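You operate a simulated robot arm through the tools that you are given. There is no shell and no other tool. Be economical: measure what you need, move in short steps, check, and stop when the job is done.

You are at the controls of a simulated two-armed robot. One attempt, no reset.

JOB
Pick up the wiper with orange band with one hand, pass it to the other hand and put it on the top of machine two. Set down upright: wiper with orange band.

The check looks at the end state, three seconds after you hand in, the way a careful person would. Anything else that was tipped, shoved, dropped, spilled or broken makes it a failure.

ROBOT AND FRAMES
Two 7-joint arms with two-finger parallel grippers on one trunk, on a base that drives. Base frame: it is fixed to the floor where the robot stands at the start and does not move with it; the origin is under the middle of the robot, x ahead of it, y to its left, z up; the surface under the hand at the start is at about z = 1150. Readings come in mm, rad, newtons and seconds.
The left shoulder is at the start at [21, 101, 1462], the right one opposite. With the tool pointing down near the work surface each hand reaches from about 180 to 500 mm from the robot's upright axis, wherever it stands, measured 20 degrees to its own side. Places, roughly: top of machine two [2600, -200, 1200]. Payload 2.4 kg a hand.
The TCP of each hand is the grasp point between the finger pads, 24 mm short of the fingertips. In the tool frame z runs along the fingers and y along their closing line. Largest opening 68 mm; finger width 17, thickness 10; the body of the gripper, 40 by 70 mm, starts 41 mm behind the TCP.
Orientation is told as [roll, pitch, yaw] about the base's x, y, z axes, in that order, counted from this pose: with the fingers straight down and closing along the base's y, the tool's x points along the base's -x, its y along +y and its z along -z.

CONTROLS
- The arms move only by the tool jog_arm. It takes "left_increments", "right_increments" or both (then of equal length, played together; a hand with none holds still); each is a list of rows, each a list of 7 numbers: the shift along the tool's x, y, z in mm, then the turn, a rotation vector about the tool's x, y, z in rad, then the opening in per cent of the stroke, from 0 (shut) to 100 (fully open). In form: [[dx, dy, dz, ax, ay, az, fingers], ...]. A call has 1 to 10 rows; each row shifts and turns the commanded pose from where the row before left it, along the tool's axes as they then stand. Rows are played at 5 a second. More than 50 mm and 0.15 rad between two rows, or a gripper value outside its range, and nothing of the call is played. Where a pose cannot be reached the arm comes as near as it can. A force on the tool above 40 N (or 10 N above the force at the start of the call, whichever is more), or a blocked arm, ends the call early, and 0.2 s more pass. The fingers move at their own pace (about 72 mm/s each) and stop on an object; they squeeze with about 37 N. The grip force told is the motor's: it shows also when the fingers shut on nothing. Time passes only in rows, and 0.2 s behind the last, so rows that do not move let the fingers close. It gives the time, the measured TCP pose, the force on the tool (base axes), the opening and the grip force at its end, in the units of the frame above (readings bear some noise), with the torque about the TCP (base axes, N m) and any sound that the robot's microphone picked up.
- Cameras (640 x 400 px; columns grow to the right, rows downward): "scene" is now at [101.2, -20.7, 1634.7]; the picture's right is [-0.20, -0.98, 0.00], its down [-0.57, 0.12, -0.81] and it looks along [0.79, -0.16, -0.59] (base axes); focal length 266 px, centre (320, 200). "left" rides on the left gripper at [84, -11, -75] in its tool frame; the picture's right is [0.13, 0.99, 0.00], its down [-0.60, 0.08, -0.79] and it looks along [-0.79, 0.10, 0.61] (tool axes); focal length 251 px, centre (320, 200). "right" rides on the right gripper at [84, 11, -75] in its tool frame; the picture's right is [-0.13, 0.99, 0.00], its down [-0.60, -0.08, -0.79] and it looks along [-0.79, -0.10, 0.61] (tool axes); focal length 251 px, centre (320, 200). There is no depth. A picture from a camera that has moved, and an enlarged one, comes with that camera's place and axes in the base frame and with its lens. The place of the scene camera against the robot may be out by one fixed shift of up to 25 mm in any direction.
- capture(camera): a new picture of that camera. No time passes.
- slide_trunk(by): slides the trunk up (or, below 0, down) by that many mm; the arms and the scene camera ride with it, the base frame stays. It gives what a move gives, with no picture.
- drive_base(legs): drives the robot by 1 to 6 legs, each [ahead, left, turn to the left] in mm, mm and rad, along the robot's own axes; the way and the turn of a leg run together, so that a leg with both is an arc; at most 1500 mm and 3.142 rad a leg. The arms and the cameras ride along, it lands a little off, and it stops where it bumps. It gives what a move gives.
- pan_tilt(pan, tilt): turns the head with the scene camera to pan (to the left, within 1.501 rad either way) and tilt (down, from -0.506 to 1.204), counted from straight ahead of the robot. It gives what a move gives.
- zoom(camera, box): a new picture of the part [left, top, right, bottom] of that camera's present view, enlarged. No time passes.
- close_job(): hands the job in; it is judged then, once.

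Work in short steps. Places have to be worked out from the pictures, the camera data and where the tool is seen: move nearer, look again, correct. Check each grasp and each placing, and mend what went wrong. You have 120 turns and 100 pictures in all, those below and enlarged ones among them. Open the grippers and draw the arms clear of the work before you hand the job in, unless the task says otherwise; then end with one line.

The tools are called after "Emit:" as name(argument=value, ...) on one line, values as JSON. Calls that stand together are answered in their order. jog_arm: Moves the arms, as the interface text tells. Its arguments: {"type":"object","properties":{"left_increments":{"type":"array","items":{"type":"array","items":{"type":"number"}}},"right_increments":{"type":"array","items":{"type":"array","items":{"type":"number"}}}},"required":[]} The other tools are called the same way: slide_trunk (by) slides the trunk up or down; drive_base (legs) drives the base; pan_tilt (pan, tilt) turns the head that bears the scene camera; capture (camera) takes a picture; zoom (camera, box) takes an enlarged picture of a part of a camera's view; close_job () hands the job in.

At the start:

```text
t: 0.0
left_tool_pos: [325.4, 24.2, 1376.7]
left_tcp_rot: [0.0, 0.0, 0.001]
left_wrist_force: [-0.5, -0.1, -0.7]
left_moment: [0.01, 0.02, 0.02]
left_width: 68.0
left_grasp_force: 0.1
right_tool_pos: [360.4, -272.0, 1376.0]
right_tcp_rot: [0.0, -0.001, 0.0]
right_wrist_force: [-0.4, -0.6, 0.9]
right_moment: [0.03, 0.0, 0.01]
right_width: 68.2
right_grasp_force: 0.1
trunk travel left (down, up): [-675.0, 174.0]
robot x, y, heading: [-1.4, -1.0, 0.001]
head pan, tilt: [-0.199, 0.625]
```

scene: 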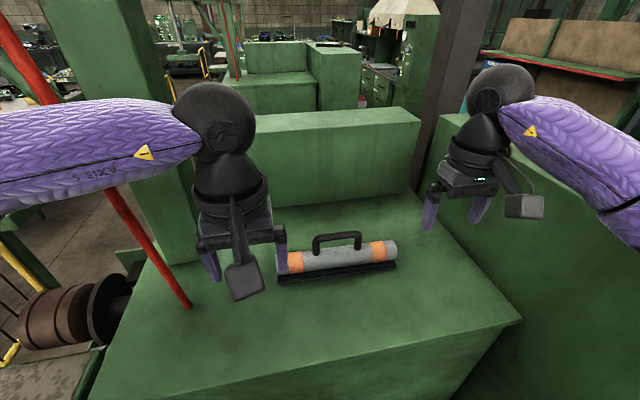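
right: 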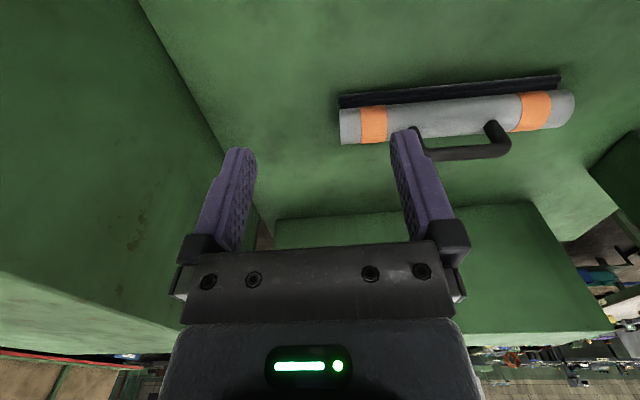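
left: 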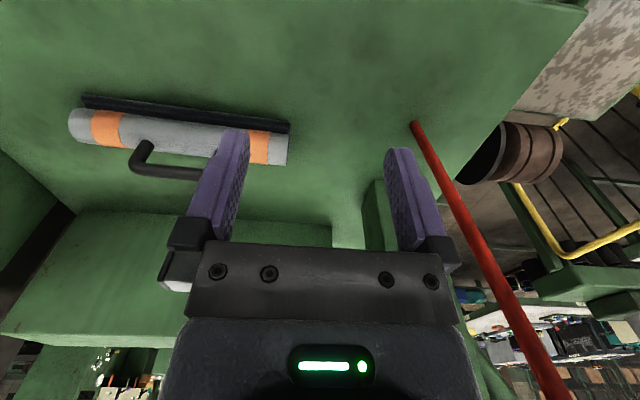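

I start by enlarging the wiper and looking around for the way to machine two.

Emit:
zoom(camera="scene", box=[240, 200, 440, 325])

Emit:
zoom(camera="left", box=[40, 70, 320, 245])

Emit:
pan_tilt(pan=0.0, tilt=0.2)

Emit:
capture(camera="scene")

Emit:
pan_tilt(pan=0.0, tilt=1.2)

Emit:
capture(camera="scene")

```text
3.20 times, centred on (340, 262) of scene
camera zoom: at [101.2, -20.7, 1634.7], right [-0.2, -0.98, 0.0], down [-0.57, 0.12, -0.81], along [0.79, -0.16, -0.59], focal length 852 px, centre (256, 0)
```

zoom: 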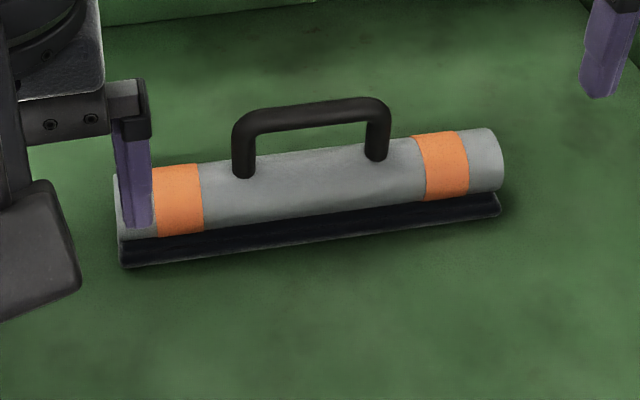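

```text
2.29 times, centred on (180, 158) of left
camera zoom: at [241.0, 11.6, 1449.8], right [-0.13, 0.99, 0.0], down [0.6, 0.08, 0.79], along [0.79, 0.1, -0.61], focal length 575 px, centre (640, 297)
```

zoom: 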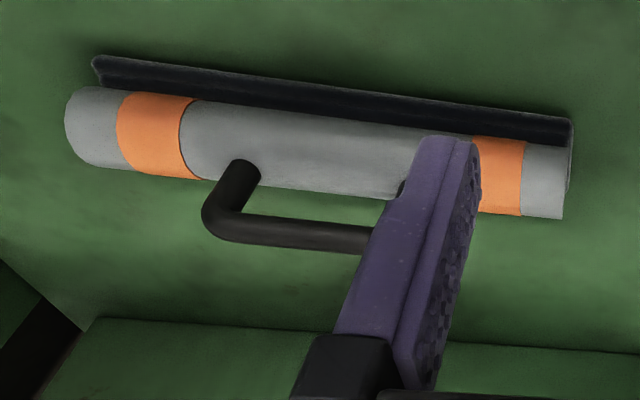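

```text
t: 0.9
left_tool_pos: [326.0, 24.3, 1375.1]
left_tcp_rot: [-0.001, 0.0, 0.002]
left_wrist_force: [0.4, -1.0, -0.5]
left_moment: [-0.01, 0.02, -0.03]
left_width: 67.8
left_grasp_force: 0.1
right_tool_pos: [360.7, -272.6, 1374.1]
right_tcp_rot: [0.001, 0.0, 0.0]
right_wrist_force: [0.5, 0.0, -0.2]
right_moment: [0.0, 0.01, 0.02]
right_width: 68.2
right_grasp_force: 0.0
trunk travel left (down, up): [-675.0, 174.0]
robot x, y, heading: [-0.4, 2.5, 0.001]
head pan, tilt: [0.0, 0.201]
```

```text
94 pictures are left
camera scene: at [108.5, -3.5, 1673.5], right [0.0, -1.0, 0.0], down [-0.2, 0.0, -0.98], along [0.98, 0.0, -0.2], focal length 266 px, centre (320, 200)
```

scene: 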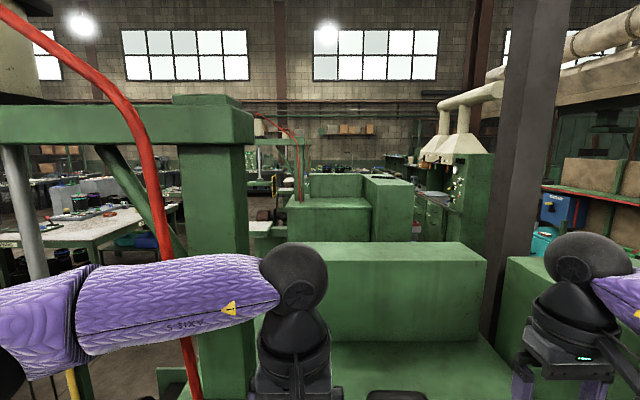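

```text
t: 2.1
left_tool_pos: [326.4, 22.9, 1375.6]
left_tcp_rot: [-0.001, -0.001, 0.002]
left_wrist_force: [0.2, 0.8, -0.1]
left_moment: [0.0, 0.0, 0.03]
left_width: 68.0
left_grasp_force: 0.1
right_tool_pos: [360.2, -272.5, 1374.9]
right_tcp_rot: [-0.001, 0.0, 0.0]
right_wrist_force: [-0.7, 0.2, 0.3]
right_moment: [0.01, -0.02, 0.02]
right_width: 67.9
right_grasp_force: 0.1
trunk travel left (down, up): [-675.0, 174.0]
robot x, y, heading: [5.6, 2.0, 0.0]
head pan, tilt: [0.0, 1.201]
```

```text
93 pictures are left
camera scene: at [71.3, -3.4, 1592.3], right [0.0, -1.0, 0.0], down [-0.93, 0.0, -0.36], along [0.36, 0.0, -0.93], focal length 266 px, centre (320, 200)
```

scene: 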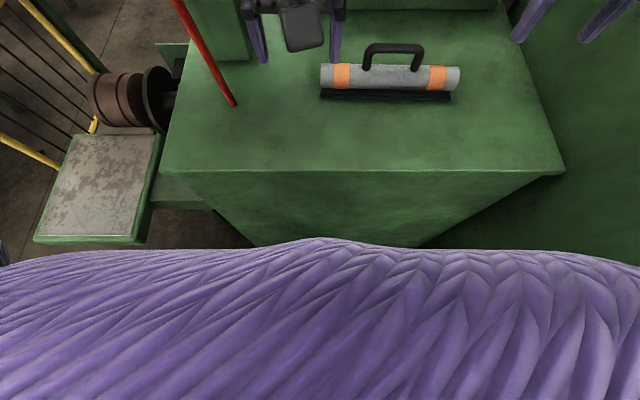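

Now I look for the driving routes left, right and behind.

Emit:
pan_tilt(pan=0.9, tilt=0.45)

Emit:
capture(camera="scene")

Emit:
pan_tilt(pan=-0.9, tilt=0.45)

Emit:
capture(camera="scene")

Emit:
pan_tilt(pan=1.5, tilt=0.6)

Emit:
capture(camera="scene")

Emit:
pan_tilt(pan=-1.5, tilt=0.6)

Emit:
capture(camera="scene")

```text
t: 3.4
left_tool_pos: [325.7, 24.5, 1376.4]
left_tcp_rot: [-0.001, 0.0, 0.002]
left_wrist_force: [0.3, 0.3, -0.2]
left_moment: [0.02, 0.0, 0.04]
left_width: 68.1
left_grasp_force: 0.0
right_tool_pos: [358.8, -272.4, 1374.1]
right_tcp_rot: [0.001, -0.001, -0.001]
right_wrist_force: [-0.4, -1.0, -0.5]
right_moment: [0.0, 0.01, -0.01]
right_width: 68.0
right_grasp_force: 0.1
trunk travel left (down, up): [-675.0, 174.0]
robot x, y, heading: [-2.3, -0.2, 0.004]
head pan, tilt: [0.901, 0.45]
```

```text
92 pictures are left
camera scene: at [72.5, 68.5, 1650.3], right [0.78, -0.62, 0.0], down [-0.27, -0.34, -0.9], along [0.56, 0.7, -0.44], focal length 266 px, centre (320, 200)
```

scene: 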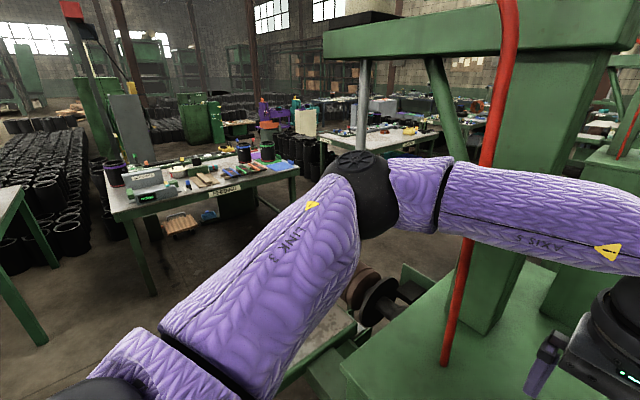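

```text
t: 5.2
left_tool_pos: [326.3, 23.7, 1376.1]
left_tcp_rot: [-0.001, 0.0, 0.003]
left_wrist_force: [0.2, 0.2, -0.7]
left_moment: [0.0, -0.02, 0.04]
left_width: 67.9
left_grasp_force: 0.0
right_tool_pos: [360.6, -273.3, 1373.8]
right_tcp_rot: [0.0, 0.002, -0.001]
right_wrist_force: [0.0, 0.3, -1.1]
right_moment: [0.02, 0.0, -0.01]
right_width: 67.8
right_grasp_force: 0.0
trunk travel left (down, up): [-675.0, 174.0]
robot x, y, heading: [1.8, 1.6, 0.003]
head pan, tilt: [-0.901, 0.45]
```

```text
91 pictures are left
camera scene: at [72.5, -75.4, 1650.4], right [-0.78, -0.62, 0.0], down [-0.27, 0.34, -0.9], along [0.56, -0.71, -0.44], focal length 266 px, centre (320, 200)
```

scene: 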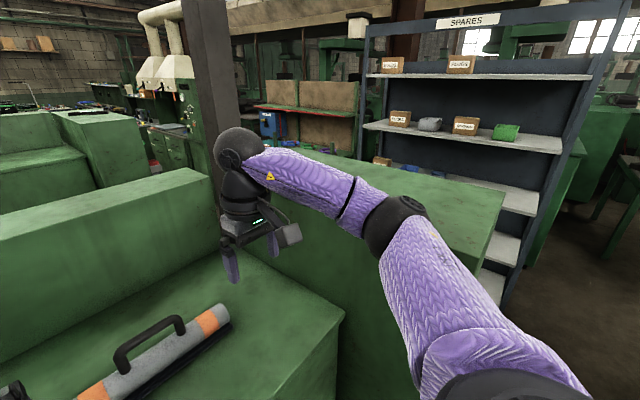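

```text
t: 7.3
left_tool_pos: [325.9, 23.9, 1376.6]
left_tcp_rot: [0.001, 0.0, 0.002]
left_wrist_force: [0.9, 0.3, 0.6]
left_moment: [0.0, -0.04, 0.02]
left_width: 67.8
left_grasp_force: 0.0
right_tool_pos: [359.3, -271.7, 1374.4]
right_tcp_rot: [0.001, -0.001, 0.0]
right_wrist_force: [0.3, -0.8, 0.1]
right_moment: [-0.02, 0.01, -0.01]
right_width: 68.1
right_grasp_force: 0.0
trunk travel left (down, up): [-675.0, 174.0]
robot x, y, heading: [0.1, -0.1, 0.003]
head pan, tilt: [1.499, 0.6]
```

```text
90 pictures are left
camera scene: at [21.7, 84.7, 1636.9], right [1.0, -0.07, 0.0], down [-0.04, -0.56, -0.83], along [0.06, 0.82, -0.56], focal length 266 px, centre (320, 200)
```

scene: 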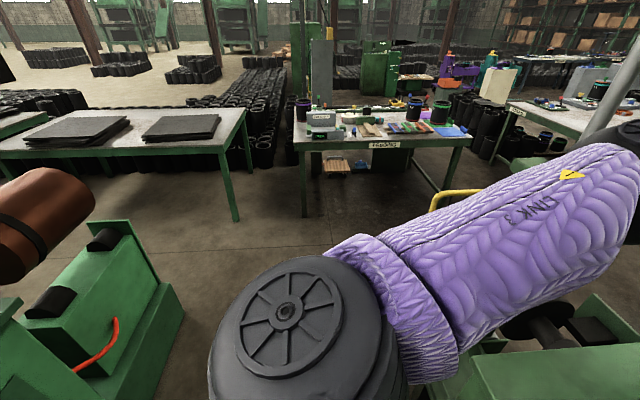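

```text
t: 9.9
left_tool_pos: [324.2, 22.7, 1375.7]
left_tcp_rot: [0.0, 0.0, 0.001]
left_wrist_force: [0.2, 0.1, 0.4]
left_moment: [0.0, 0.01, 0.02]
left_width: 68.2
left_grasp_force: 0.2
right_tool_pos: [360.2, -272.2, 1373.9]
right_tcp_rot: [0.002, -0.001, -0.001]
right_wrist_force: [0.5, -0.3, 0.2]
right_moment: [0.0, 0.02, 0.03]
right_width: 68.1
right_grasp_force: 0.0
trunk travel left (down, up): [-675.0, 174.0]
robot x, y, heading: [1.3, 2.0, -0.004]
head pan, tilt: [-1.499, 0.6]
```

```text
89 pictures are left
camera scene: at [21.7, -91.6, 1636.9], right [-1.0, -0.07, 0.0], down [-0.04, 0.56, -0.82], along [0.06, -0.82, -0.57], focal length 266 px, centre (320, 200)
```

scene: 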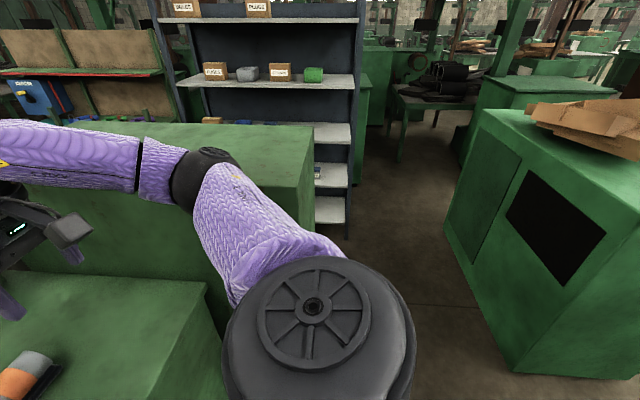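

The wiper lies along y with its handle bar near x≈485, y≈-135, z≈1245. The red pipe at about (450, 200) is close to the left arm, so the right hand will pick. I turn the right hand so its fingers close along x.

Emit:
jog_arm(right_increments=[[0, 0, 0, 0, 0, -0.15, 100], [0, 0, 0, 0, 0, -0.15, 100], [0, 0, 0, 0, 0, -0.15, 100], [0, 0, 0, 0, 0, -0.15, 100], [0, 0, 0, 0, 0, -0.15, 100], [0, 0, 0, 0, 0, -0.15, 100], [0, 0, 0, 0, 0, -0.15, 100], [0, 0, 0, 0, 0, -0.15, 100], [0, 0, 0, 0, 0, -0.15, 100], [0, 0, 0, 0, 0, -0.15, 100]])

Emit:
pan_tilt(pan=-0.3, tilt=0.8)

Emit:
capture(camera="scene")

Emit:
capture(camera="right")

```text
t: 12.2
left_tool_pos: [326.4, 24.3, 1375.5]
left_tcp_rot: [0.001, 0.001, 0.003]
left_wrist_force: [0.9, -0.6, 0.0]
left_moment: [-0.01, 0.04, -0.02]
left_width: 68.3
left_grasp_force: 0.1
right_tool_pos: [299.0, -218.1, 1345.6]
right_tcp_rot: [-0.014, 0.009, 0.775]
right_wrist_force: [0.3, -0.3, -0.9]
right_moment: [0.01, -0.01, 0.02]
right_width: 68.0
right_grasp_force: 0.2
right hand out of reach, approached as far as the arm can: row 3, 4, 5, 6, 7, 8, 9, 10
trunk travel left (down, up): [-675.0, 174.0]
robot x, y, heading: [-1.0, 1.8, 0.003]
head pan, tilt: [-1.499, 0.6]
```

```text
t: 13.6
left_tool_pos: [324.1, 24.9, 1376.3]
left_tcp_rot: [-0.002, 0.001, 0.001]
left_wrist_force: [0.1, 0.6, -0.1]
left_moment: [-0.01, -0.03, 0.03]
left_width: 68.2
left_grasp_force: 0.1
right_tool_pos: [299.0, -217.8, 1348.0]
right_tcp_rot: [-0.014, 0.007, 0.773]
right_wrist_force: [1.0, 0.3, -1.2]
right_moment: [0.01, 0.02, 0.02]
right_width: 67.7
right_grasp_force: 0.1
trunk travel left (down, up): [-675.0, 174.0]
robot x, y, heading: [2.0, 0.6, 0.001]
head pan, tilt: [-0.3, 0.799]
```

```text
88 pictures are left
camera scene: at [92.3, -27.4, 1620.0], right [-0.3, -0.96, 0.0], down [-0.68, 0.21, -0.7], along [0.67, -0.21, -0.72], focal length 266 px, centre (320, 200)
```

scene: 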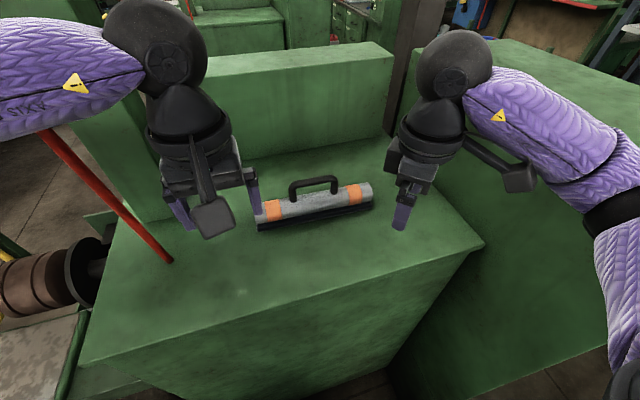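

```text
87 pictures are left
camera right: at [231.0, -266.4, 1421.1], right [-0.6, 0.8, -0.01], down [0.48, 0.38, 0.79], along [0.64, 0.47, -0.61], focal length 251 px, centre (320, 200)
```

right: 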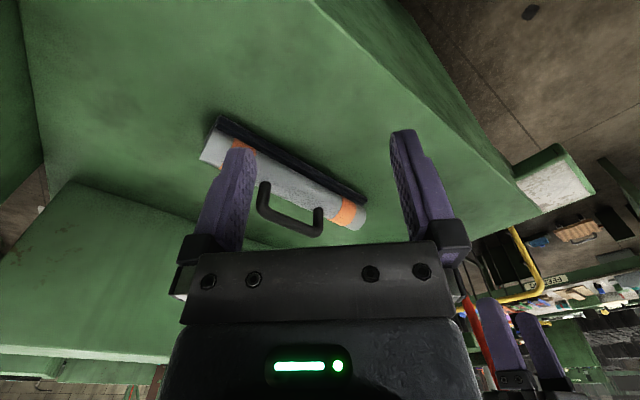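

The right wrist can't turn that way past 0.77 rad. I turn it the other way (towards yaw -90°), also retreating the TCP drift.

Emit:
jog_arm(right_increments=[[0, 0, 0, 0, 0, 0.15, 100], [0, 0, 0, 0, 0, 0.15, 100], [0, 0, 0, 0, 0, 0.15, 100], [0, 0, 0, 0, 0, 0.15, 100], [0, 0, 0, 0, 0, 0.15, 100], [0, 0, 0, 0, 0, 0.15, 100], [0, 0, 0, 0, 0, 0.15, 100], [0, 0, 0, 0, 0, 0.15, 100], [0, 0, 0, 0, 0, 0.15, 100], [0, 0, 0, 0, 0, 0.15, 100]])

Emit:
jog_arm(right_increments=[[0, 0, 0, 0, 0, 0.15, 100], [0, 0, 0, 0, 0, 0.15, 100], [0, 0, 0, 0, 0, 0.15, 100], [0, 0, 0, 0, 0, 0.15, 100], [0, 0, 0, 0, 0, 0.15, 100]])

```text
t: 15.8
left_tool_pos: [325.9, 24.0, 1374.8]
left_tcp_rot: [0.0, 0.0, 0.002]
left_wrist_force: [0.5, 0.6, 0.0]
left_moment: [0.01, 0.04, 0.01]
left_width: 67.8
left_grasp_force: 0.0
right_tool_pos: [299.6, -218.3, 1345.6]
right_tcp_rot: [-0.007, -0.013, -0.728]
right_wrist_force: [0.3, -0.3, -0.6]
right_moment: [-0.02, 0.0, 0.03]
right_width: 68.2
right_grasp_force: 0.1
trunk travel left (down, up): [-675.0, 174.0]
robot x, y, heading: [-0.7, 0.6, -0.0]
head pan, tilt: [-0.3, 0.799]
```

```text
t: 16.9
left_tool_pos: [325.4, 24.5, 1375.8]
left_tcp_rot: [0.001, 0.0, 0.003]
left_wrist_force: [0.7, 0.3, -0.8]
left_moment: [-0.02, -0.03, 0.04]
left_width: 67.9
left_grasp_force: 0.1
right_tool_pos: [298.8, -218.4, 1346.5]
right_tcp_rot: [0.002, -0.017, -1.477]
right_wrist_force: [0.7, 0.4, -0.2]
right_moment: [0.0, 0.01, 0.01]
right_width: 68.2
right_grasp_force: 0.1
trunk travel left (down, up): [-675.0, 174.0]
robot x, y, heading: [3.0, 1.3, 0.001]
head pan, tilt: [-0.3, 0.799]
```

Yaw −1.48 is reachable. Now I turn the last 0.13 rad and move the right hand over toward the handle and lean it forward. I also pull the left hand back a little for room.

Emit:
jog_arm(right_increments=[[0, 0, 0, 0, 0, 0.13, 100], [16.6, 27.6, 0, 0, 0, 0, 60], [16.6, 27.6, 0, 0, 0, 0, 60], [16.6, 27.6, 0, 0, 0, 0, 60], [16.6, 27.6, 0, 0, 0, 0, 60], [16.6, 27.6, 0, 0, 0, 0, 60], [0, 0, 0, -0.125, 0, 0, 60], [0, 0, 0, -0.125, 0, 0, 60], [0, 0, 0, -0.125, 0, 0, 60], [0, 0, 0, -0.125, 0, 0, 60]], left_increments=[[30, 0, 0, 0, 0, 0, 100], [30, 0, 0, 0, 0, 0, 100], [0, 0, 0, 0, 0, 0, 100], [0, 0, 0, 0, 0, 0, 100], [0, 0, 0, 0, 0, 0, 100], [0, 0, 0, 0, 0, 0, 100], [0, 0, 0, 0, 0, 0, 100], [0, 0, 0, 0, 0, 0, 100], [0, 0, 0, 0, 0, 0, 100], [0, 0, 0, 0, 0, 0, 100]])

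Emit:
capture(camera="scene")

Emit:
capture(camera="right")

```text
t: 19.1
left_tool_pos: [266.0, 22.7, 1375.5]
left_tcp_rot: [0.001, 0.001, 0.003]
left_wrist_force: [0.2, 0.4, -0.1]
left_moment: [-0.04, 0.0, -0.01]
left_width: 67.8
left_grasp_force: 0.0
right_tool_pos: [438.7, -139.8, 1345.8]
right_tcp_rot: [0.508, -0.015, -1.603]
right_wrist_force: [0.1, -0.4, 0.0]
right_moment: [-0.01, -0.03, -0.02]
right_width: 40.7
right_grasp_force: 0.1
trunk travel left (down, up): [-675.0, 174.0]
robot x, y, heading: [3.0, 0.1, -0.001]
head pan, tilt: [-0.3, 0.799]
```

```text
86 pictures are left
camera scene: at [92.2, -27.2, 1620.0], right [-0.3, -0.96, 0.0], down [-0.69, 0.21, -0.7], along [0.67, -0.21, -0.72], focal length 266 px, centre (320, 200)
```

scene: 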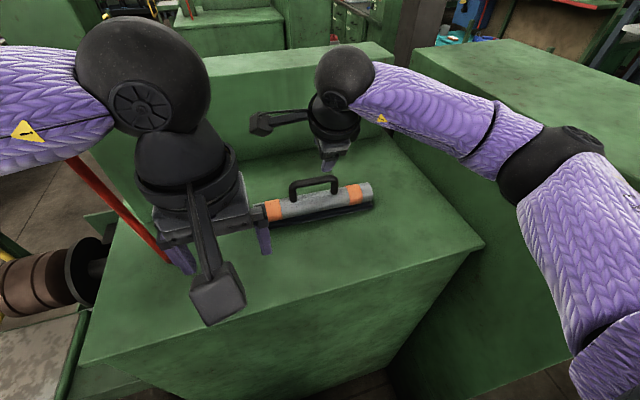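

```text
85 pictures are left
camera right: at [415.6, -51.9, 1414.8], right [0.86, -0.15, 0.48], down [-0.47, -0.58, 0.66], along [0.18, -0.8, -0.57], focal length 251 px, centre (320, 200)
```

right: 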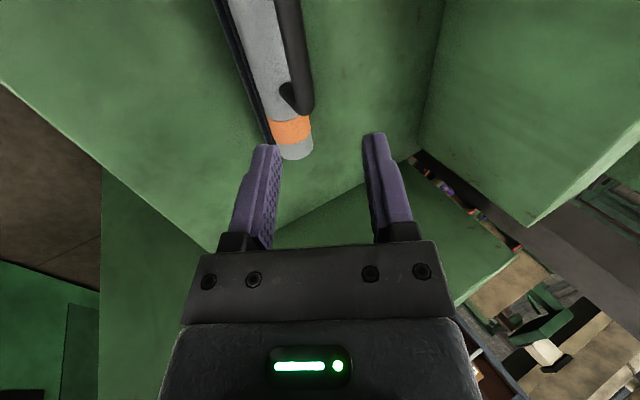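

Triangulating over several views puts the bar at about x=480, z=1243, spanning y≈−80…−178. I close in most of the way and look again.

Emit:
jog_arm(right_increments=[[-7, -14, 0, 0, 0, 0, 60], [0, 0, 20, 0, 0, 0, 60], [0, 0, 20, 0, 0, 0, 60], [0, 0, 20, 0, 0, 0, 60]])

Emit:
capture(camera="right")

Emit:
zoom(camera="scene", box=[240, 110, 400, 250])

Emit:
capture(camera="left")

```text
t: 20.1
left_tool_pos: [266.0, 22.9, 1375.9]
left_tcp_rot: [0.0, 0.002, 0.001]
left_wrist_force: [0.2, -0.3, 0.6]
left_moment: [0.03, 0.02, -0.02]
left_width: 68.1
left_grasp_force: 0.0
right_tool_pos: [456.0, -147.8, 1285.6]
right_tcp_rot: [0.503, -0.015, -1.604]
right_wrist_force: [-0.4, 0.9, 0.3]
right_moment: [-0.01, -0.01, 0.01]
right_width: 40.7
right_grasp_force: 0.1
trunk travel left (down, up): [-675.0, 174.0]
robot x, y, heading: [0.2, -4.3, 0.002]
head pan, tilt: [-0.3, 0.799]
```

```text
84 pictures are left
camera right: at [432.9, -60.4, 1354.4], right [0.86, -0.15, 0.48], down [-0.47, -0.58, 0.67], along [0.18, -0.8, -0.57], focal length 251 px, centre (320, 200)
```

right: 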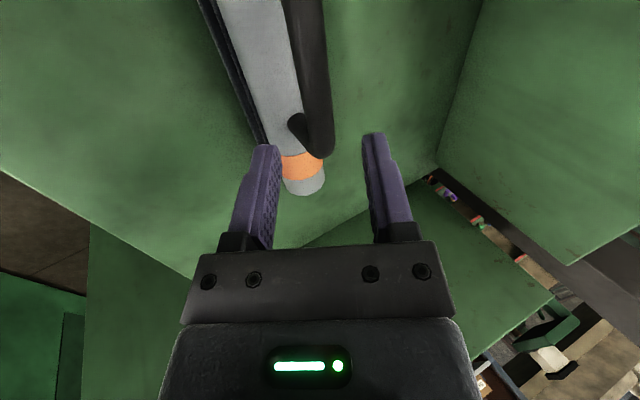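

```text
2.86 times, centred on (320, 180) of scene
camera zoom: at [92.9, -27.0, 1619.9], right [-0.3, -0.96, 0.0], down [-0.69, 0.21, -0.7], along [0.67, -0.21, -0.72], focal length 760 px, centre (320, 257)
```

zoom: 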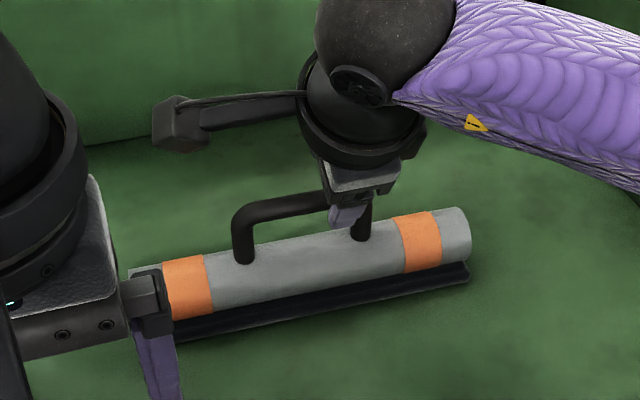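

```text
82 pictures are left
camera left: at [181.7, 11.1, 1449.8], right [-0.13, 0.99, 0.0], down [0.6, 0.08, 0.79], along [0.79, 0.1, -0.61], focal length 251 px, centre (320, 200)
```

left: 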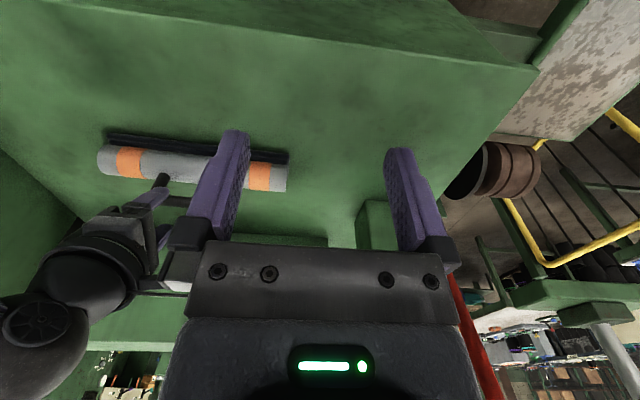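

The hand is slightly too far toward the handle's end; I shift 5 mm toward the middle and advance until the bar sits between the pads.

Emit:
jog_arm(right_increments=[[5, -3, 0, 0, 0, 0, 60], [0, 0, 16, 0, 0, 0, 60], [0, 0, 15, 0, 0, 0, 60], [0, 0, 15, 0, 0, 0, 60]])

Emit:
capture(camera="right")

Emit:
zoom(camera="scene", box=[260, 130, 400, 240])

```text
t: 21.1
left_tool_pos: [265.5, 23.3, 1376.0]
left_tcp_rot: [-0.001, 0.002, 0.002]
left_wrist_force: [-0.1, 0.5, 1.2]
left_moment: [0.0, -0.02, 0.01]
left_width: 68.0
left_grasp_force: 0.0
right_tool_pos: [475.2, -144.1, 1243.4]
right_tcp_rot: [0.504, -0.015, -1.604]
right_wrist_force: [-0.2, 0.4, 0.2]
right_moment: [-0.01, 0.01, -0.02]
right_width: 40.7
right_grasp_force: 0.2
trunk travel left (down, up): [-675.0, 174.0]
robot x, y, heading: [4.5, 2.9, -0.0]
head pan, tilt: [-0.3, 0.799]
```

```text
81 pictures are left
camera right: at [452.2, -57.0, 1313.3], right [0.86, -0.15, 0.48], down [-0.47, -0.58, 0.67], along [0.18, -0.8, -0.57], focal length 251 px, centre (320, 200)
```

right: 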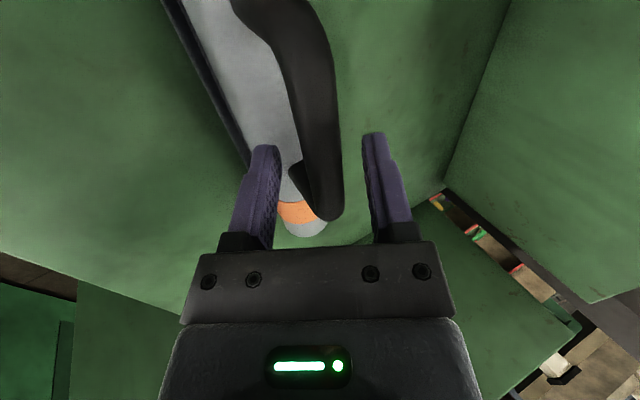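

```text
3.64 times, centred on (330, 185) of scene
camera zoom: at [92.6, -27.2, 1620.0], right [-0.3, -0.96, 0.0], down [-0.69, 0.21, -0.7], along [0.67, -0.21, -0.72], focal length 968 px, centre (284, 254)
```

zoom: 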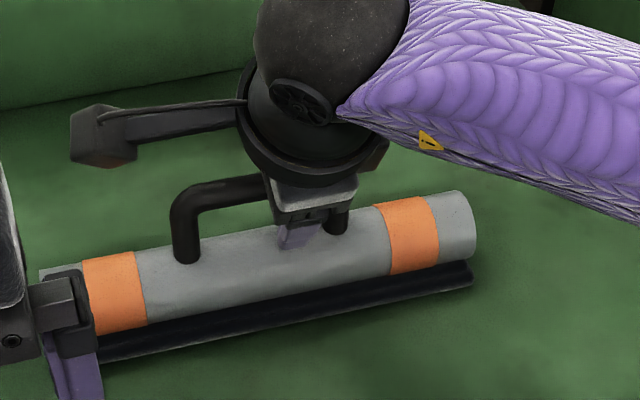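

The bar lies between the pads. I close the fingers.

Emit:
jog_arm(right_increments=[[0, 0, 0, 0, 0, 0, 35], [0, 0, 0, 0, 0, 0, 10], [0, 0, 0, 0, 0, 0, 0], [0, 0, 0, 0, 0, 0, 0], [0, 0, 0, 0, 0, 0, 0]])

Emit:
capture(camera="right")

```text
t: 22.4
left_tool_pos: [265.8, 24.3, 1374.6]
left_tcp_rot: [0.0, 0.001, 0.001]
left_wrist_force: [-0.5, -0.2, 0.2]
left_moment: [0.02, 0.06, -0.01]
left_width: 68.1
left_grasp_force: 0.1
right_tool_pos: [475.7, -144.2, 1244.4]
right_tcp_rot: [0.504, -0.015, -1.604]
right_wrist_force: [3.9, 0.3, 9.3]
right_moment: [0.14, -0.05, -0.02]
right_width: 15.3
right_grasp_force: 34.4
trunk travel left (down, up): [-675.0, 174.0]
robot x, y, heading: [2.5, 1.4, 0.005]
head pan, tilt: [-0.3, 0.799]
```

```text
79 pictures are left
camera right: at [452.0, -56.9, 1314.0], right [0.86, -0.15, 0.48], down [-0.47, -0.58, 0.66], along [0.18, -0.8, -0.57], focal length 251 px, centre (320, 200)
```

right: 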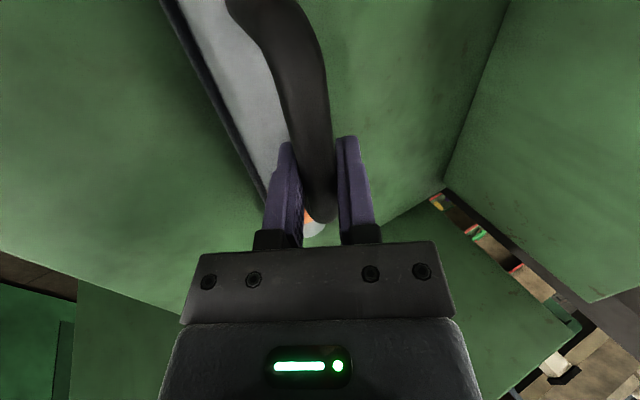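

Gripped at 15.3 mm. I lift 60 mm straight up and check.

Emit:
jog_arm(right_increments=[[0, 4.8, -8.8, 0, 0, 0, 0], [0, 9.7, -17.5, 0, 0, 0, 0], [0, 9.7, -17.5, 0, 0, 0, 0], [0, 4.8, -8.8, 0, 0, 0, 0], [0, 0, 0, 0, 0, 0, 0]])

Emit:
capture(camera="right")

Emit:
capture(camera="scene")

```text
t: 23.6
left_tool_pos: [266.4, 23.5, 1376.8]
left_tcp_rot: [0.0, -0.001, 0.0]
left_wrist_force: [0.1, 0.3, -0.3]
left_moment: [0.0, 0.0, 0.01]
left_width: 68.0
left_grasp_force: 0.1
right_tool_pos: [476.1, -144.8, 1304.1]
right_tcp_rot: [0.505, -0.015, -1.603]
right_wrist_force: [0.6, 0.1, -0.8]
right_moment: [-0.01, -0.04, -0.01]
right_width: 0.0
right_grasp_force: 23.5
trunk travel left (down, up): [-675.0, 174.0]
robot x, y, heading: [0.8, -0.8, -0.002]
head pan, tilt: [-0.3, 0.799]
```

```text
78 pictures are left
camera right: at [452.4, -55.7, 1373.3], right [0.86, -0.15, 0.48], down [-0.47, -0.58, 0.67], along [0.18, -0.8, -0.57], focal length 251 px, centre (320, 200)
```

right: 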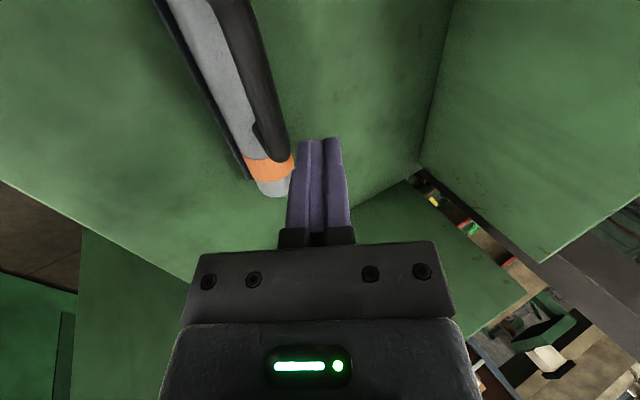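

```text
77 pictures are left
camera scene: at [92.4, -27.2, 1620.0], right [-0.3, -0.96, 0.0], down [-0.69, 0.21, -0.7], along [0.67, -0.21, -0.72], focal length 266 px, centre (320, 200)
```

scene: 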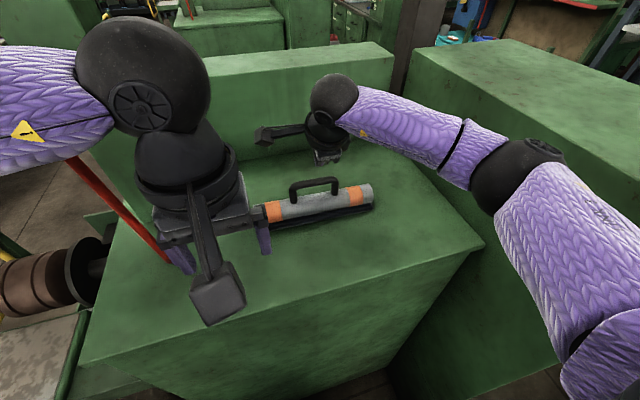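

It slipped off at once: the bar was held by friction only on steep pads, and the wiper settled back unmoved. I'll regrip with the fingers leaning nearly horizontal so the lower finger carries the load, and nearer the handle's middle (y≈−132).

Emit:
jog_arm(right_increments=[[0, 0, 0, -0.125, 0, 0, 20], [0, 0, 0, -0.125, 0, 0, 35], [0, 0, 0, -0.125, 0, 0, 45], [0, 0, 0, -0.125, 0, 0, 45], [4, 0, -29, 0, 0, 0, 45], [4, -23, 0, 0, 0, 0, 45], [4, -24, 0, 0, 0, 0, 45]])

Emit:
capture(camera="right")

Emit:
zoom(camera="scene", box=[240, 110, 400, 250])

```text
t: 25.1
left_tool_pos: [265.8, 23.2, 1375.2]
left_tcp_rot: [-0.002, 0.0, 0.002]
left_wrist_force: [0.0, 0.8, -0.4]
left_moment: [-0.02, -0.03, 0.01]
left_width: 68.1
left_grasp_force: 0.0
right_tool_pos: [427.1, -130.0, 1280.2]
right_tcp_rot: [1.005, -0.011, -1.603]
right_wrist_force: [0.0, -0.4, -0.5]
right_moment: [0.06, -0.01, 0.02]
right_width: 30.5
right_grasp_force: 0.0
trunk travel left (down, up): [-675.0, 174.0]
robot x, y, heading: [-1.1, 0.4, 0.002]
head pan, tilt: [-0.3, 0.799]
```

```text
76 pictures are left
camera right: at [371.6, -41.2, 1328.1], right [0.53, -0.13, 0.84], down [-0.73, -0.58, 0.37], along [0.43, -0.81, -0.4], focal length 251 px, centre (320, 200)
```

right: 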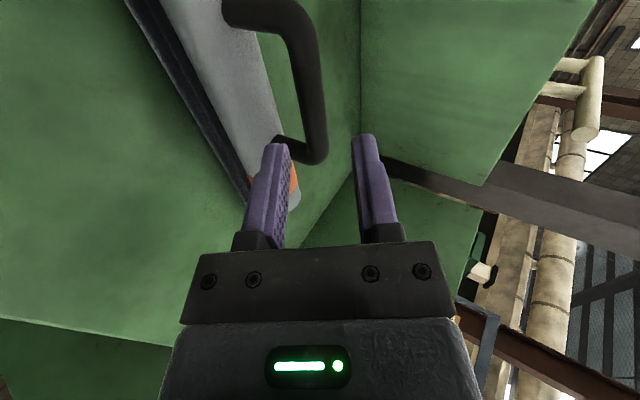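

```text
2.86 times, centred on (320, 180) of scene
camera zoom: at [92.4, -26.3, 1620.0], right [-0.3, -0.96, 0.0], down [-0.69, 0.21, -0.7], along [0.67, -0.21, -0.72], focal length 760 px, centre (320, 257)
```

zoom: 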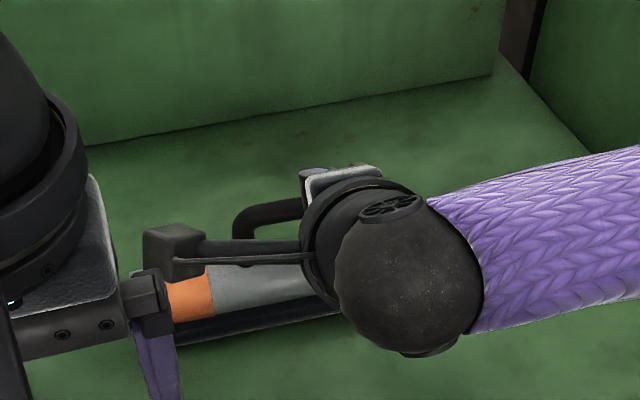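

Clear view: the bar is at about (476, −80…−173, 1242), 62 mm ahead and 6 mm to the lower-finger side. I advance in two stages.

Emit:
jog_arm(right_increments=[[-1, -6, 0, 0, 0, 0, 43], [0, 0, 14, 0, 0, 0, 43], [0, 0, 14, 0, 0, 0, 43], [0, 0, 14, 0, 0, 0, 43]])

Emit:
capture(camera="right")

```text
t: 26.1
left_tool_pos: [266.3, 23.3, 1375.7]
left_tcp_rot: [-0.001, 0.0, 0.004]
left_wrist_force: [-0.8, 0.0, 0.5]
left_moment: [-0.01, -0.01, 0.0]
left_width: 68.0
left_grasp_force: 0.0
right_tool_pos: [458.8, -132.6, 1252.7]
right_tcp_rot: [1.003, -0.017, -1.606]
right_wrist_force: [0.4, 0.0, 0.1]
right_moment: [-0.02, 0.01, 0.01]
right_width: 29.1
right_grasp_force: 0.0
trunk travel left (down, up): [-675.0, 174.0]
robot x, y, heading: [0.1, -2.0, -0.002]
head pan, tilt: [-0.3, 0.799]
```

```text
74 pictures are left
camera right: at [404.7, -44.4, 1300.1], right [0.53, -0.14, 0.84], down [-0.73, -0.57, 0.37], along [0.43, -0.81, -0.4], focal length 251 px, centre (320, 200)
```

right: 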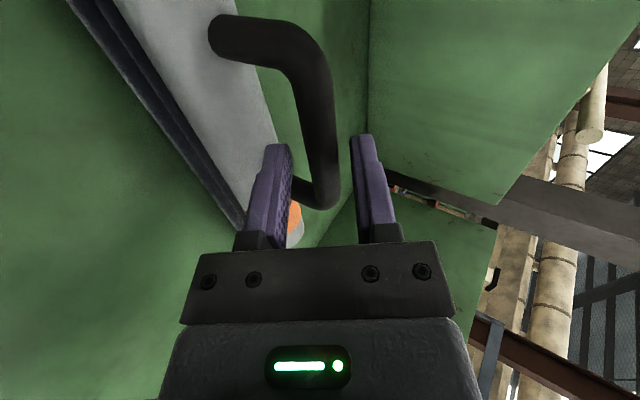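

Alignment holds; 20 mm more, then close.

Emit:
jog_arm(right_increments=[[0, 0, 10, 0, 0, 0, 43], [0, 0, 10, 0, 0, 0, 43], [0, 0, 0, 0, 0, 0, 43]])

Emit:
capture(camera="right")

Emit:
jog_arm(right_increments=[[0, 0, 0, 0, 0, 0, 20], [0, 0, 0, 0, 0, 0, 0], [0, 0, 0, 0, 0, 0, 0], [0, 0, 0, 0, 0, 0, 0]])

Emit:
capture(camera="right")

```text
t: 26.9
left_tool_pos: [265.0, 22.9, 1376.4]
left_tcp_rot: [0.0, 0.0, 0.003]
left_wrist_force: [-0.3, 0.1, 0.1]
left_moment: [0.01, 0.03, 0.03]
left_width: 67.9
left_grasp_force: 0.0
right_tool_pos: [474.7, -133.3, 1241.6]
right_tcp_rot: [1.004, -0.017, -1.605]
right_wrist_force: [0.0, 0.6, -1.0]
right_moment: [0.01, 0.02, -0.01]
right_width: 29.4
right_grasp_force: 0.0
trunk travel left (down, up): [-675.0, 174.0]
robot x, y, heading: [-0.6, -1.6, 0.003]
head pan, tilt: [-0.3, 0.799]
```

```text
73 pictures are left
camera right: at [420.9, -44.9, 1289.3], right [0.53, -0.13, 0.84], down [-0.73, -0.57, 0.37], along [0.43, -0.81, -0.4], focal length 251 px, centre (320, 200)
```

right: 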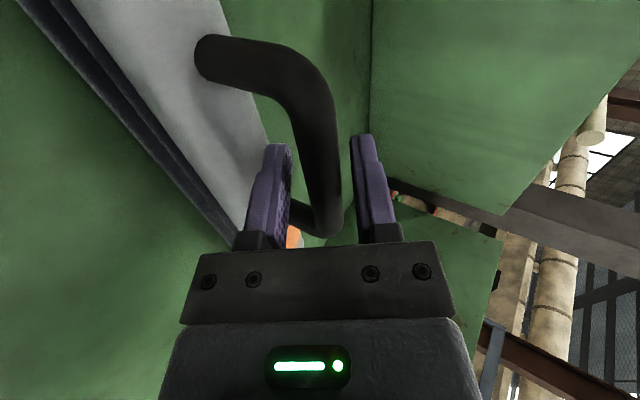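

```text
t: 27.9
left_tool_pos: [266.1, 23.7, 1376.0]
left_tcp_rot: [0.0, 0.001, 0.001]
left_wrist_force: [0.9, -0.1, 1.0]
left_moment: [-0.02, 0.03, 0.02]
left_width: 68.0
left_grasp_force: 0.1
right_tool_pos: [474.8, -134.8, 1242.4]
right_tcp_rot: [1.006, -0.015, -1.604]
right_wrist_force: [5.6, -0.5, 17.3]
right_moment: [0.34, -0.09, -0.05]
right_width: 15.6
right_grasp_force: 33.8
trunk travel left (down, up): [-675.0, 174.0]
robot x, y, heading: [-1.9, 1.3, 0.005]
head pan, tilt: [-0.3, 0.799]
```

```text
72 pictures are left
camera right: at [421.1, -44.8, 1290.5], right [0.53, -0.13, 0.84], down [-0.73, -0.57, 0.37], along [0.43, -0.81, -0.4], focal length 251 px, centre (320, 200)
```

right: 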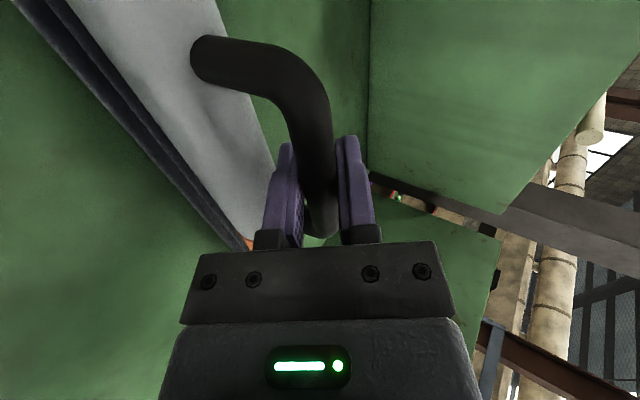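

Closed on 15.6 mm. I lift slowly, a few mm per row, watching the force.

Emit:
jog_arm(right_increments=[[0, 2.5, -1.6, 0, 0, 0, 0], [0, 2.5, -1.6, 0, 0, 0, 0], [0, 2.5, -1.6, 0, 0, 0, 0], [0, 0, 0, 0, 0, 0, 0]])

Emit:
capture(camera="right")

```text
t: 28.9
left_tool_pos: [265.6, 23.3, 1375.5]
left_tcp_rot: [0.001, 0.001, 0.003]
left_wrist_force: [0.6, 0.0, 0.1]
left_moment: [0.03, -0.01, 0.02]
left_width: 68.1
left_grasp_force: 0.1
right_tool_pos: [474.3, -133.7, 1250.4]
right_tcp_rot: [1.002, -0.017, -1.604]
right_wrist_force: [1.4, 0.5, -2.5]
right_moment: [0.02, -0.02, 0.0]
right_width: 15.1
right_grasp_force: 34.7
trunk travel left (down, up): [-675.0, 174.0]
robot x, y, heading: [-0.0, 4.4, -0.001]
head pan, tilt: [-0.3, 0.799]
```

```text
71 pictures are left
camera right: at [421.1, -45.3, 1297.9], right [0.53, -0.13, 0.84], down [-0.73, -0.57, 0.37], along [0.43, -0.81, -0.4], focal length 251 px, centre (320, 200)
```

right: 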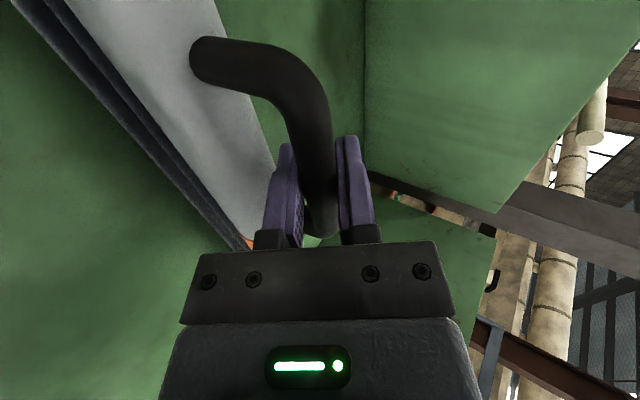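

The handle moved with the hand and the load is small. I continue up.

Emit:
jog_arm(right_increments=[[0, 4.2, -2.7, 0, 0, 0, 0], [0, 4.2, -2.7, 0, 0, 0, 0], [0, 4.2, -2.7, 0, 0, 0, 0], [0, 8.4, -5.4, 0, 0, 0, 0], [0, 8.4, -5.4, 0, 0, 0, 0], [0, 8.4, -5.4, 0, 0, 0, 0], [0, 0, 0, 0, 0, 0, 0]])

Emit:
capture(camera="right")

Emit:
capture(camera="scene")

```text
t: 30.6
left_tool_pos: [265.4, 23.1, 1375.2]
left_tcp_rot: [-0.001, -0.001, 0.002]
left_wrist_force: [0.5, -0.3, -0.1]
left_moment: [-0.03, -0.01, -0.02]
left_width: 68.2
left_grasp_force: 0.1
right_tool_pos: [475.5, -133.6, 1295.7]
right_tcp_rot: [1.004, -0.017, -1.604]
right_wrist_force: [0.0, 0.7, -3.8]
right_moment: [0.02, 0.01, 0.0]
right_width: 15.1
right_grasp_force: 34.2
trunk travel left (down, up): [-675.0, 174.0]
robot x, y, heading: [1.0, -2.2, -0.001]
head pan, tilt: [-0.3, 0.799]
```

```text
70 pictures are left
camera right: at [421.4, -44.9, 1343.3], right [0.53, -0.13, 0.84], down [-0.73, -0.57, 0.37], along [0.43, -0.81, -0.4], focal length 251 px, centre (320, 200)
```

right: 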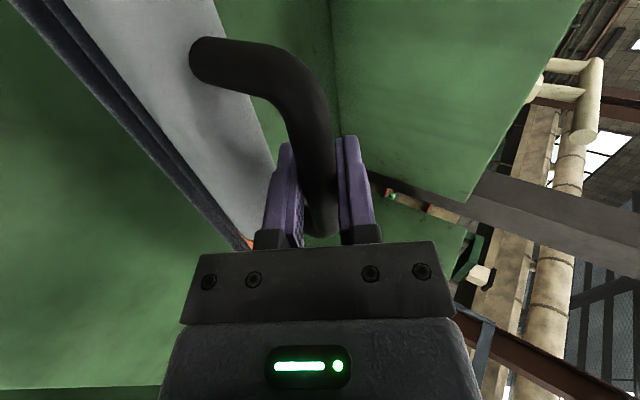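

```text
69 pictures are left
camera scene: at [92.8, -27.3, 1619.9], right [-0.3, -0.96, 0.0], down [-0.69, 0.21, -0.7], along [0.67, -0.21, -0.72], focal length 266 px, centre (320, 200)
```

scene: 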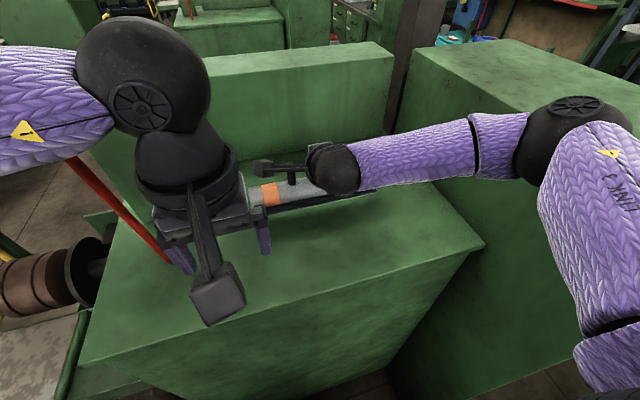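

Held firmly (about 0.4 kg). Now I rise a further 40 mm while turning the wiper about the vertical toward yaw 0, so both hands can meet across the bar from either side.

Emit:
jog_arm(right_increments=[[0, 6.8, -4.3, 0, 0, 0, 0], [0, 6.8, -4.3, 0, 0.06, -0.038, 0], [0, 6.8, -4.3, 0, 0.1, -0.064, 0], [0, 6.8, -4.3, 0, 0.1, -0.064, 0], [0, 6.8, -4.3, 0, 0.1, -0.064, 0], [0, 0, 0, 0, 0.1, -0.064, 0], [0, 0, 0, 0, 0.1, -0.064, 0]])

Emit:
capture(camera="scene")

```text
t: 32.1
left_tool_pos: [265.6, 23.0, 1376.1]
left_tcp_rot: [0.0, -0.002, 0.002]
left_wrist_force: [0.1, 1.4, -0.6]
left_moment: [-0.03, -0.01, 0.0]
left_width: 67.9
left_grasp_force: 0.0
right_tool_pos: [475.4, -132.7, 1335.6]
right_tcp_rot: [0.995, -0.012, -0.939]
right_wrist_force: [-0.1, 0.4, -2.3]
right_moment: [0.01, -0.01, -0.02]
right_width: 14.9
right_grasp_force: 34.5
trunk travel left (down, up): [-675.0, 174.0]
robot x, y, heading: [-0.6, 2.1, 0.0]
head pan, tilt: [-0.3, 0.799]
```

```text
68 pictures are left
camera scene: at [92.7, -27.5, 1619.9], right [-0.3, -0.96, 0.0], down [-0.69, 0.21, -0.7], along [0.67, -0.21, -0.72], focal length 266 px, centre (320, 200)
```

scene: 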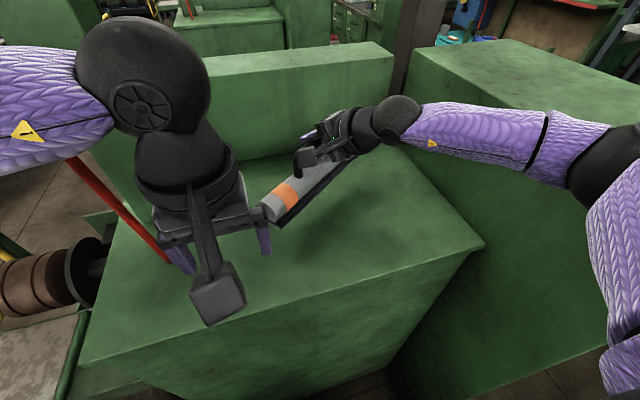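

Going well. I finish the turn to yaw ≈ 0.

Emit:
jog_arm(right_increments=[[0, 0, 0, 0, 0.1, -0.064, 0], [0, 0, 0, 0, 0.1, -0.064, 0], [0, 0, 0, 0, 0.1, -0.064, 0], [0, 0, 0, 0, 0.1, -0.064, 0], [0, 0, 0, 0, 0.1, -0.064, 0], [0, 0, 0, 0, 0.1, -0.064, 0], [0, 0, 0, 0, 0.1, -0.064, 0], [0, 0, 0, 0, 0.08, -0.05, 0]])

Emit:
capture(camera="scene")

Emit:
capture(camera="left")

```text
t: 34.0
left_tool_pos: [265.1, 23.7, 1376.8]
left_tcp_rot: [0.001, 0.0, 0.001]
left_wrist_force: [0.1, -0.7, 0.2]
left_moment: [0.0, -0.01, 0.01]
left_width: 67.9
left_grasp_force: 0.0
right_tool_pos: [466.0, -127.4, 1340.1]
right_tcp_rot: [0.984, 0.001, -0.014]
right_wrist_force: [0.0, -0.6, -3.3]
right_moment: [0.03, 0.02, 0.02]
right_width: 15.3
right_grasp_force: 34.2
right hand out of reach, approached as far as the arm can: row 8
trunk travel left (down, up): [-675.0, 174.0]
robot x, y, heading: [-1.5, -1.0, 0.002]
head pan, tilt: [-0.3, 0.799]
```

```text
67 pictures are left
camera scene: at [92.5, -27.0, 1619.9], right [-0.3, -0.96, 0.0], down [-0.69, 0.21, -0.7], along [0.67, -0.21, -0.72], focal length 266 px, centre (320, 200)
```

scene: 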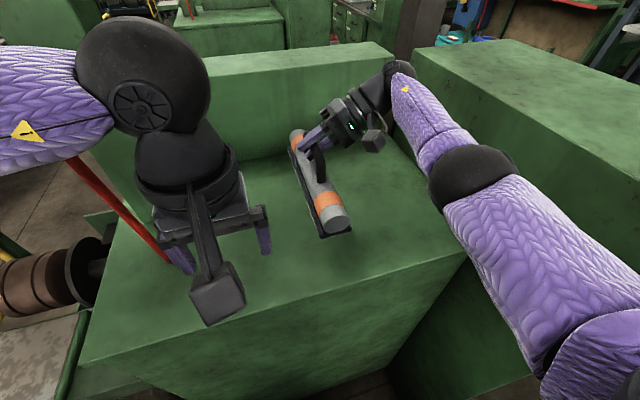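

```text
66 pictures are left
camera left: at [181.4, 11.1, 1449.8], right [-0.13, 0.99, 0.0], down [0.6, 0.08, 0.79], along [0.79, 0.1, -0.61], focal length 251 px, centre (320, 200)
```

left: 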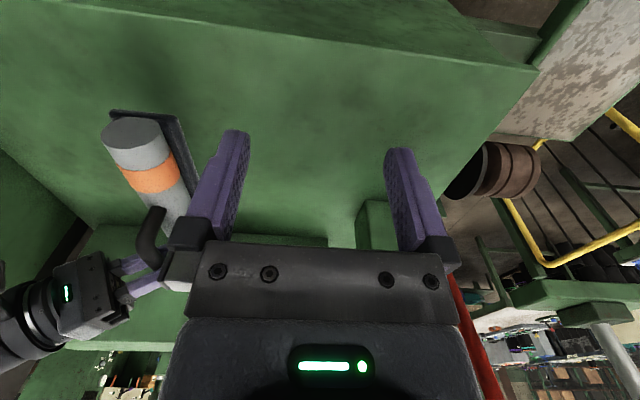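

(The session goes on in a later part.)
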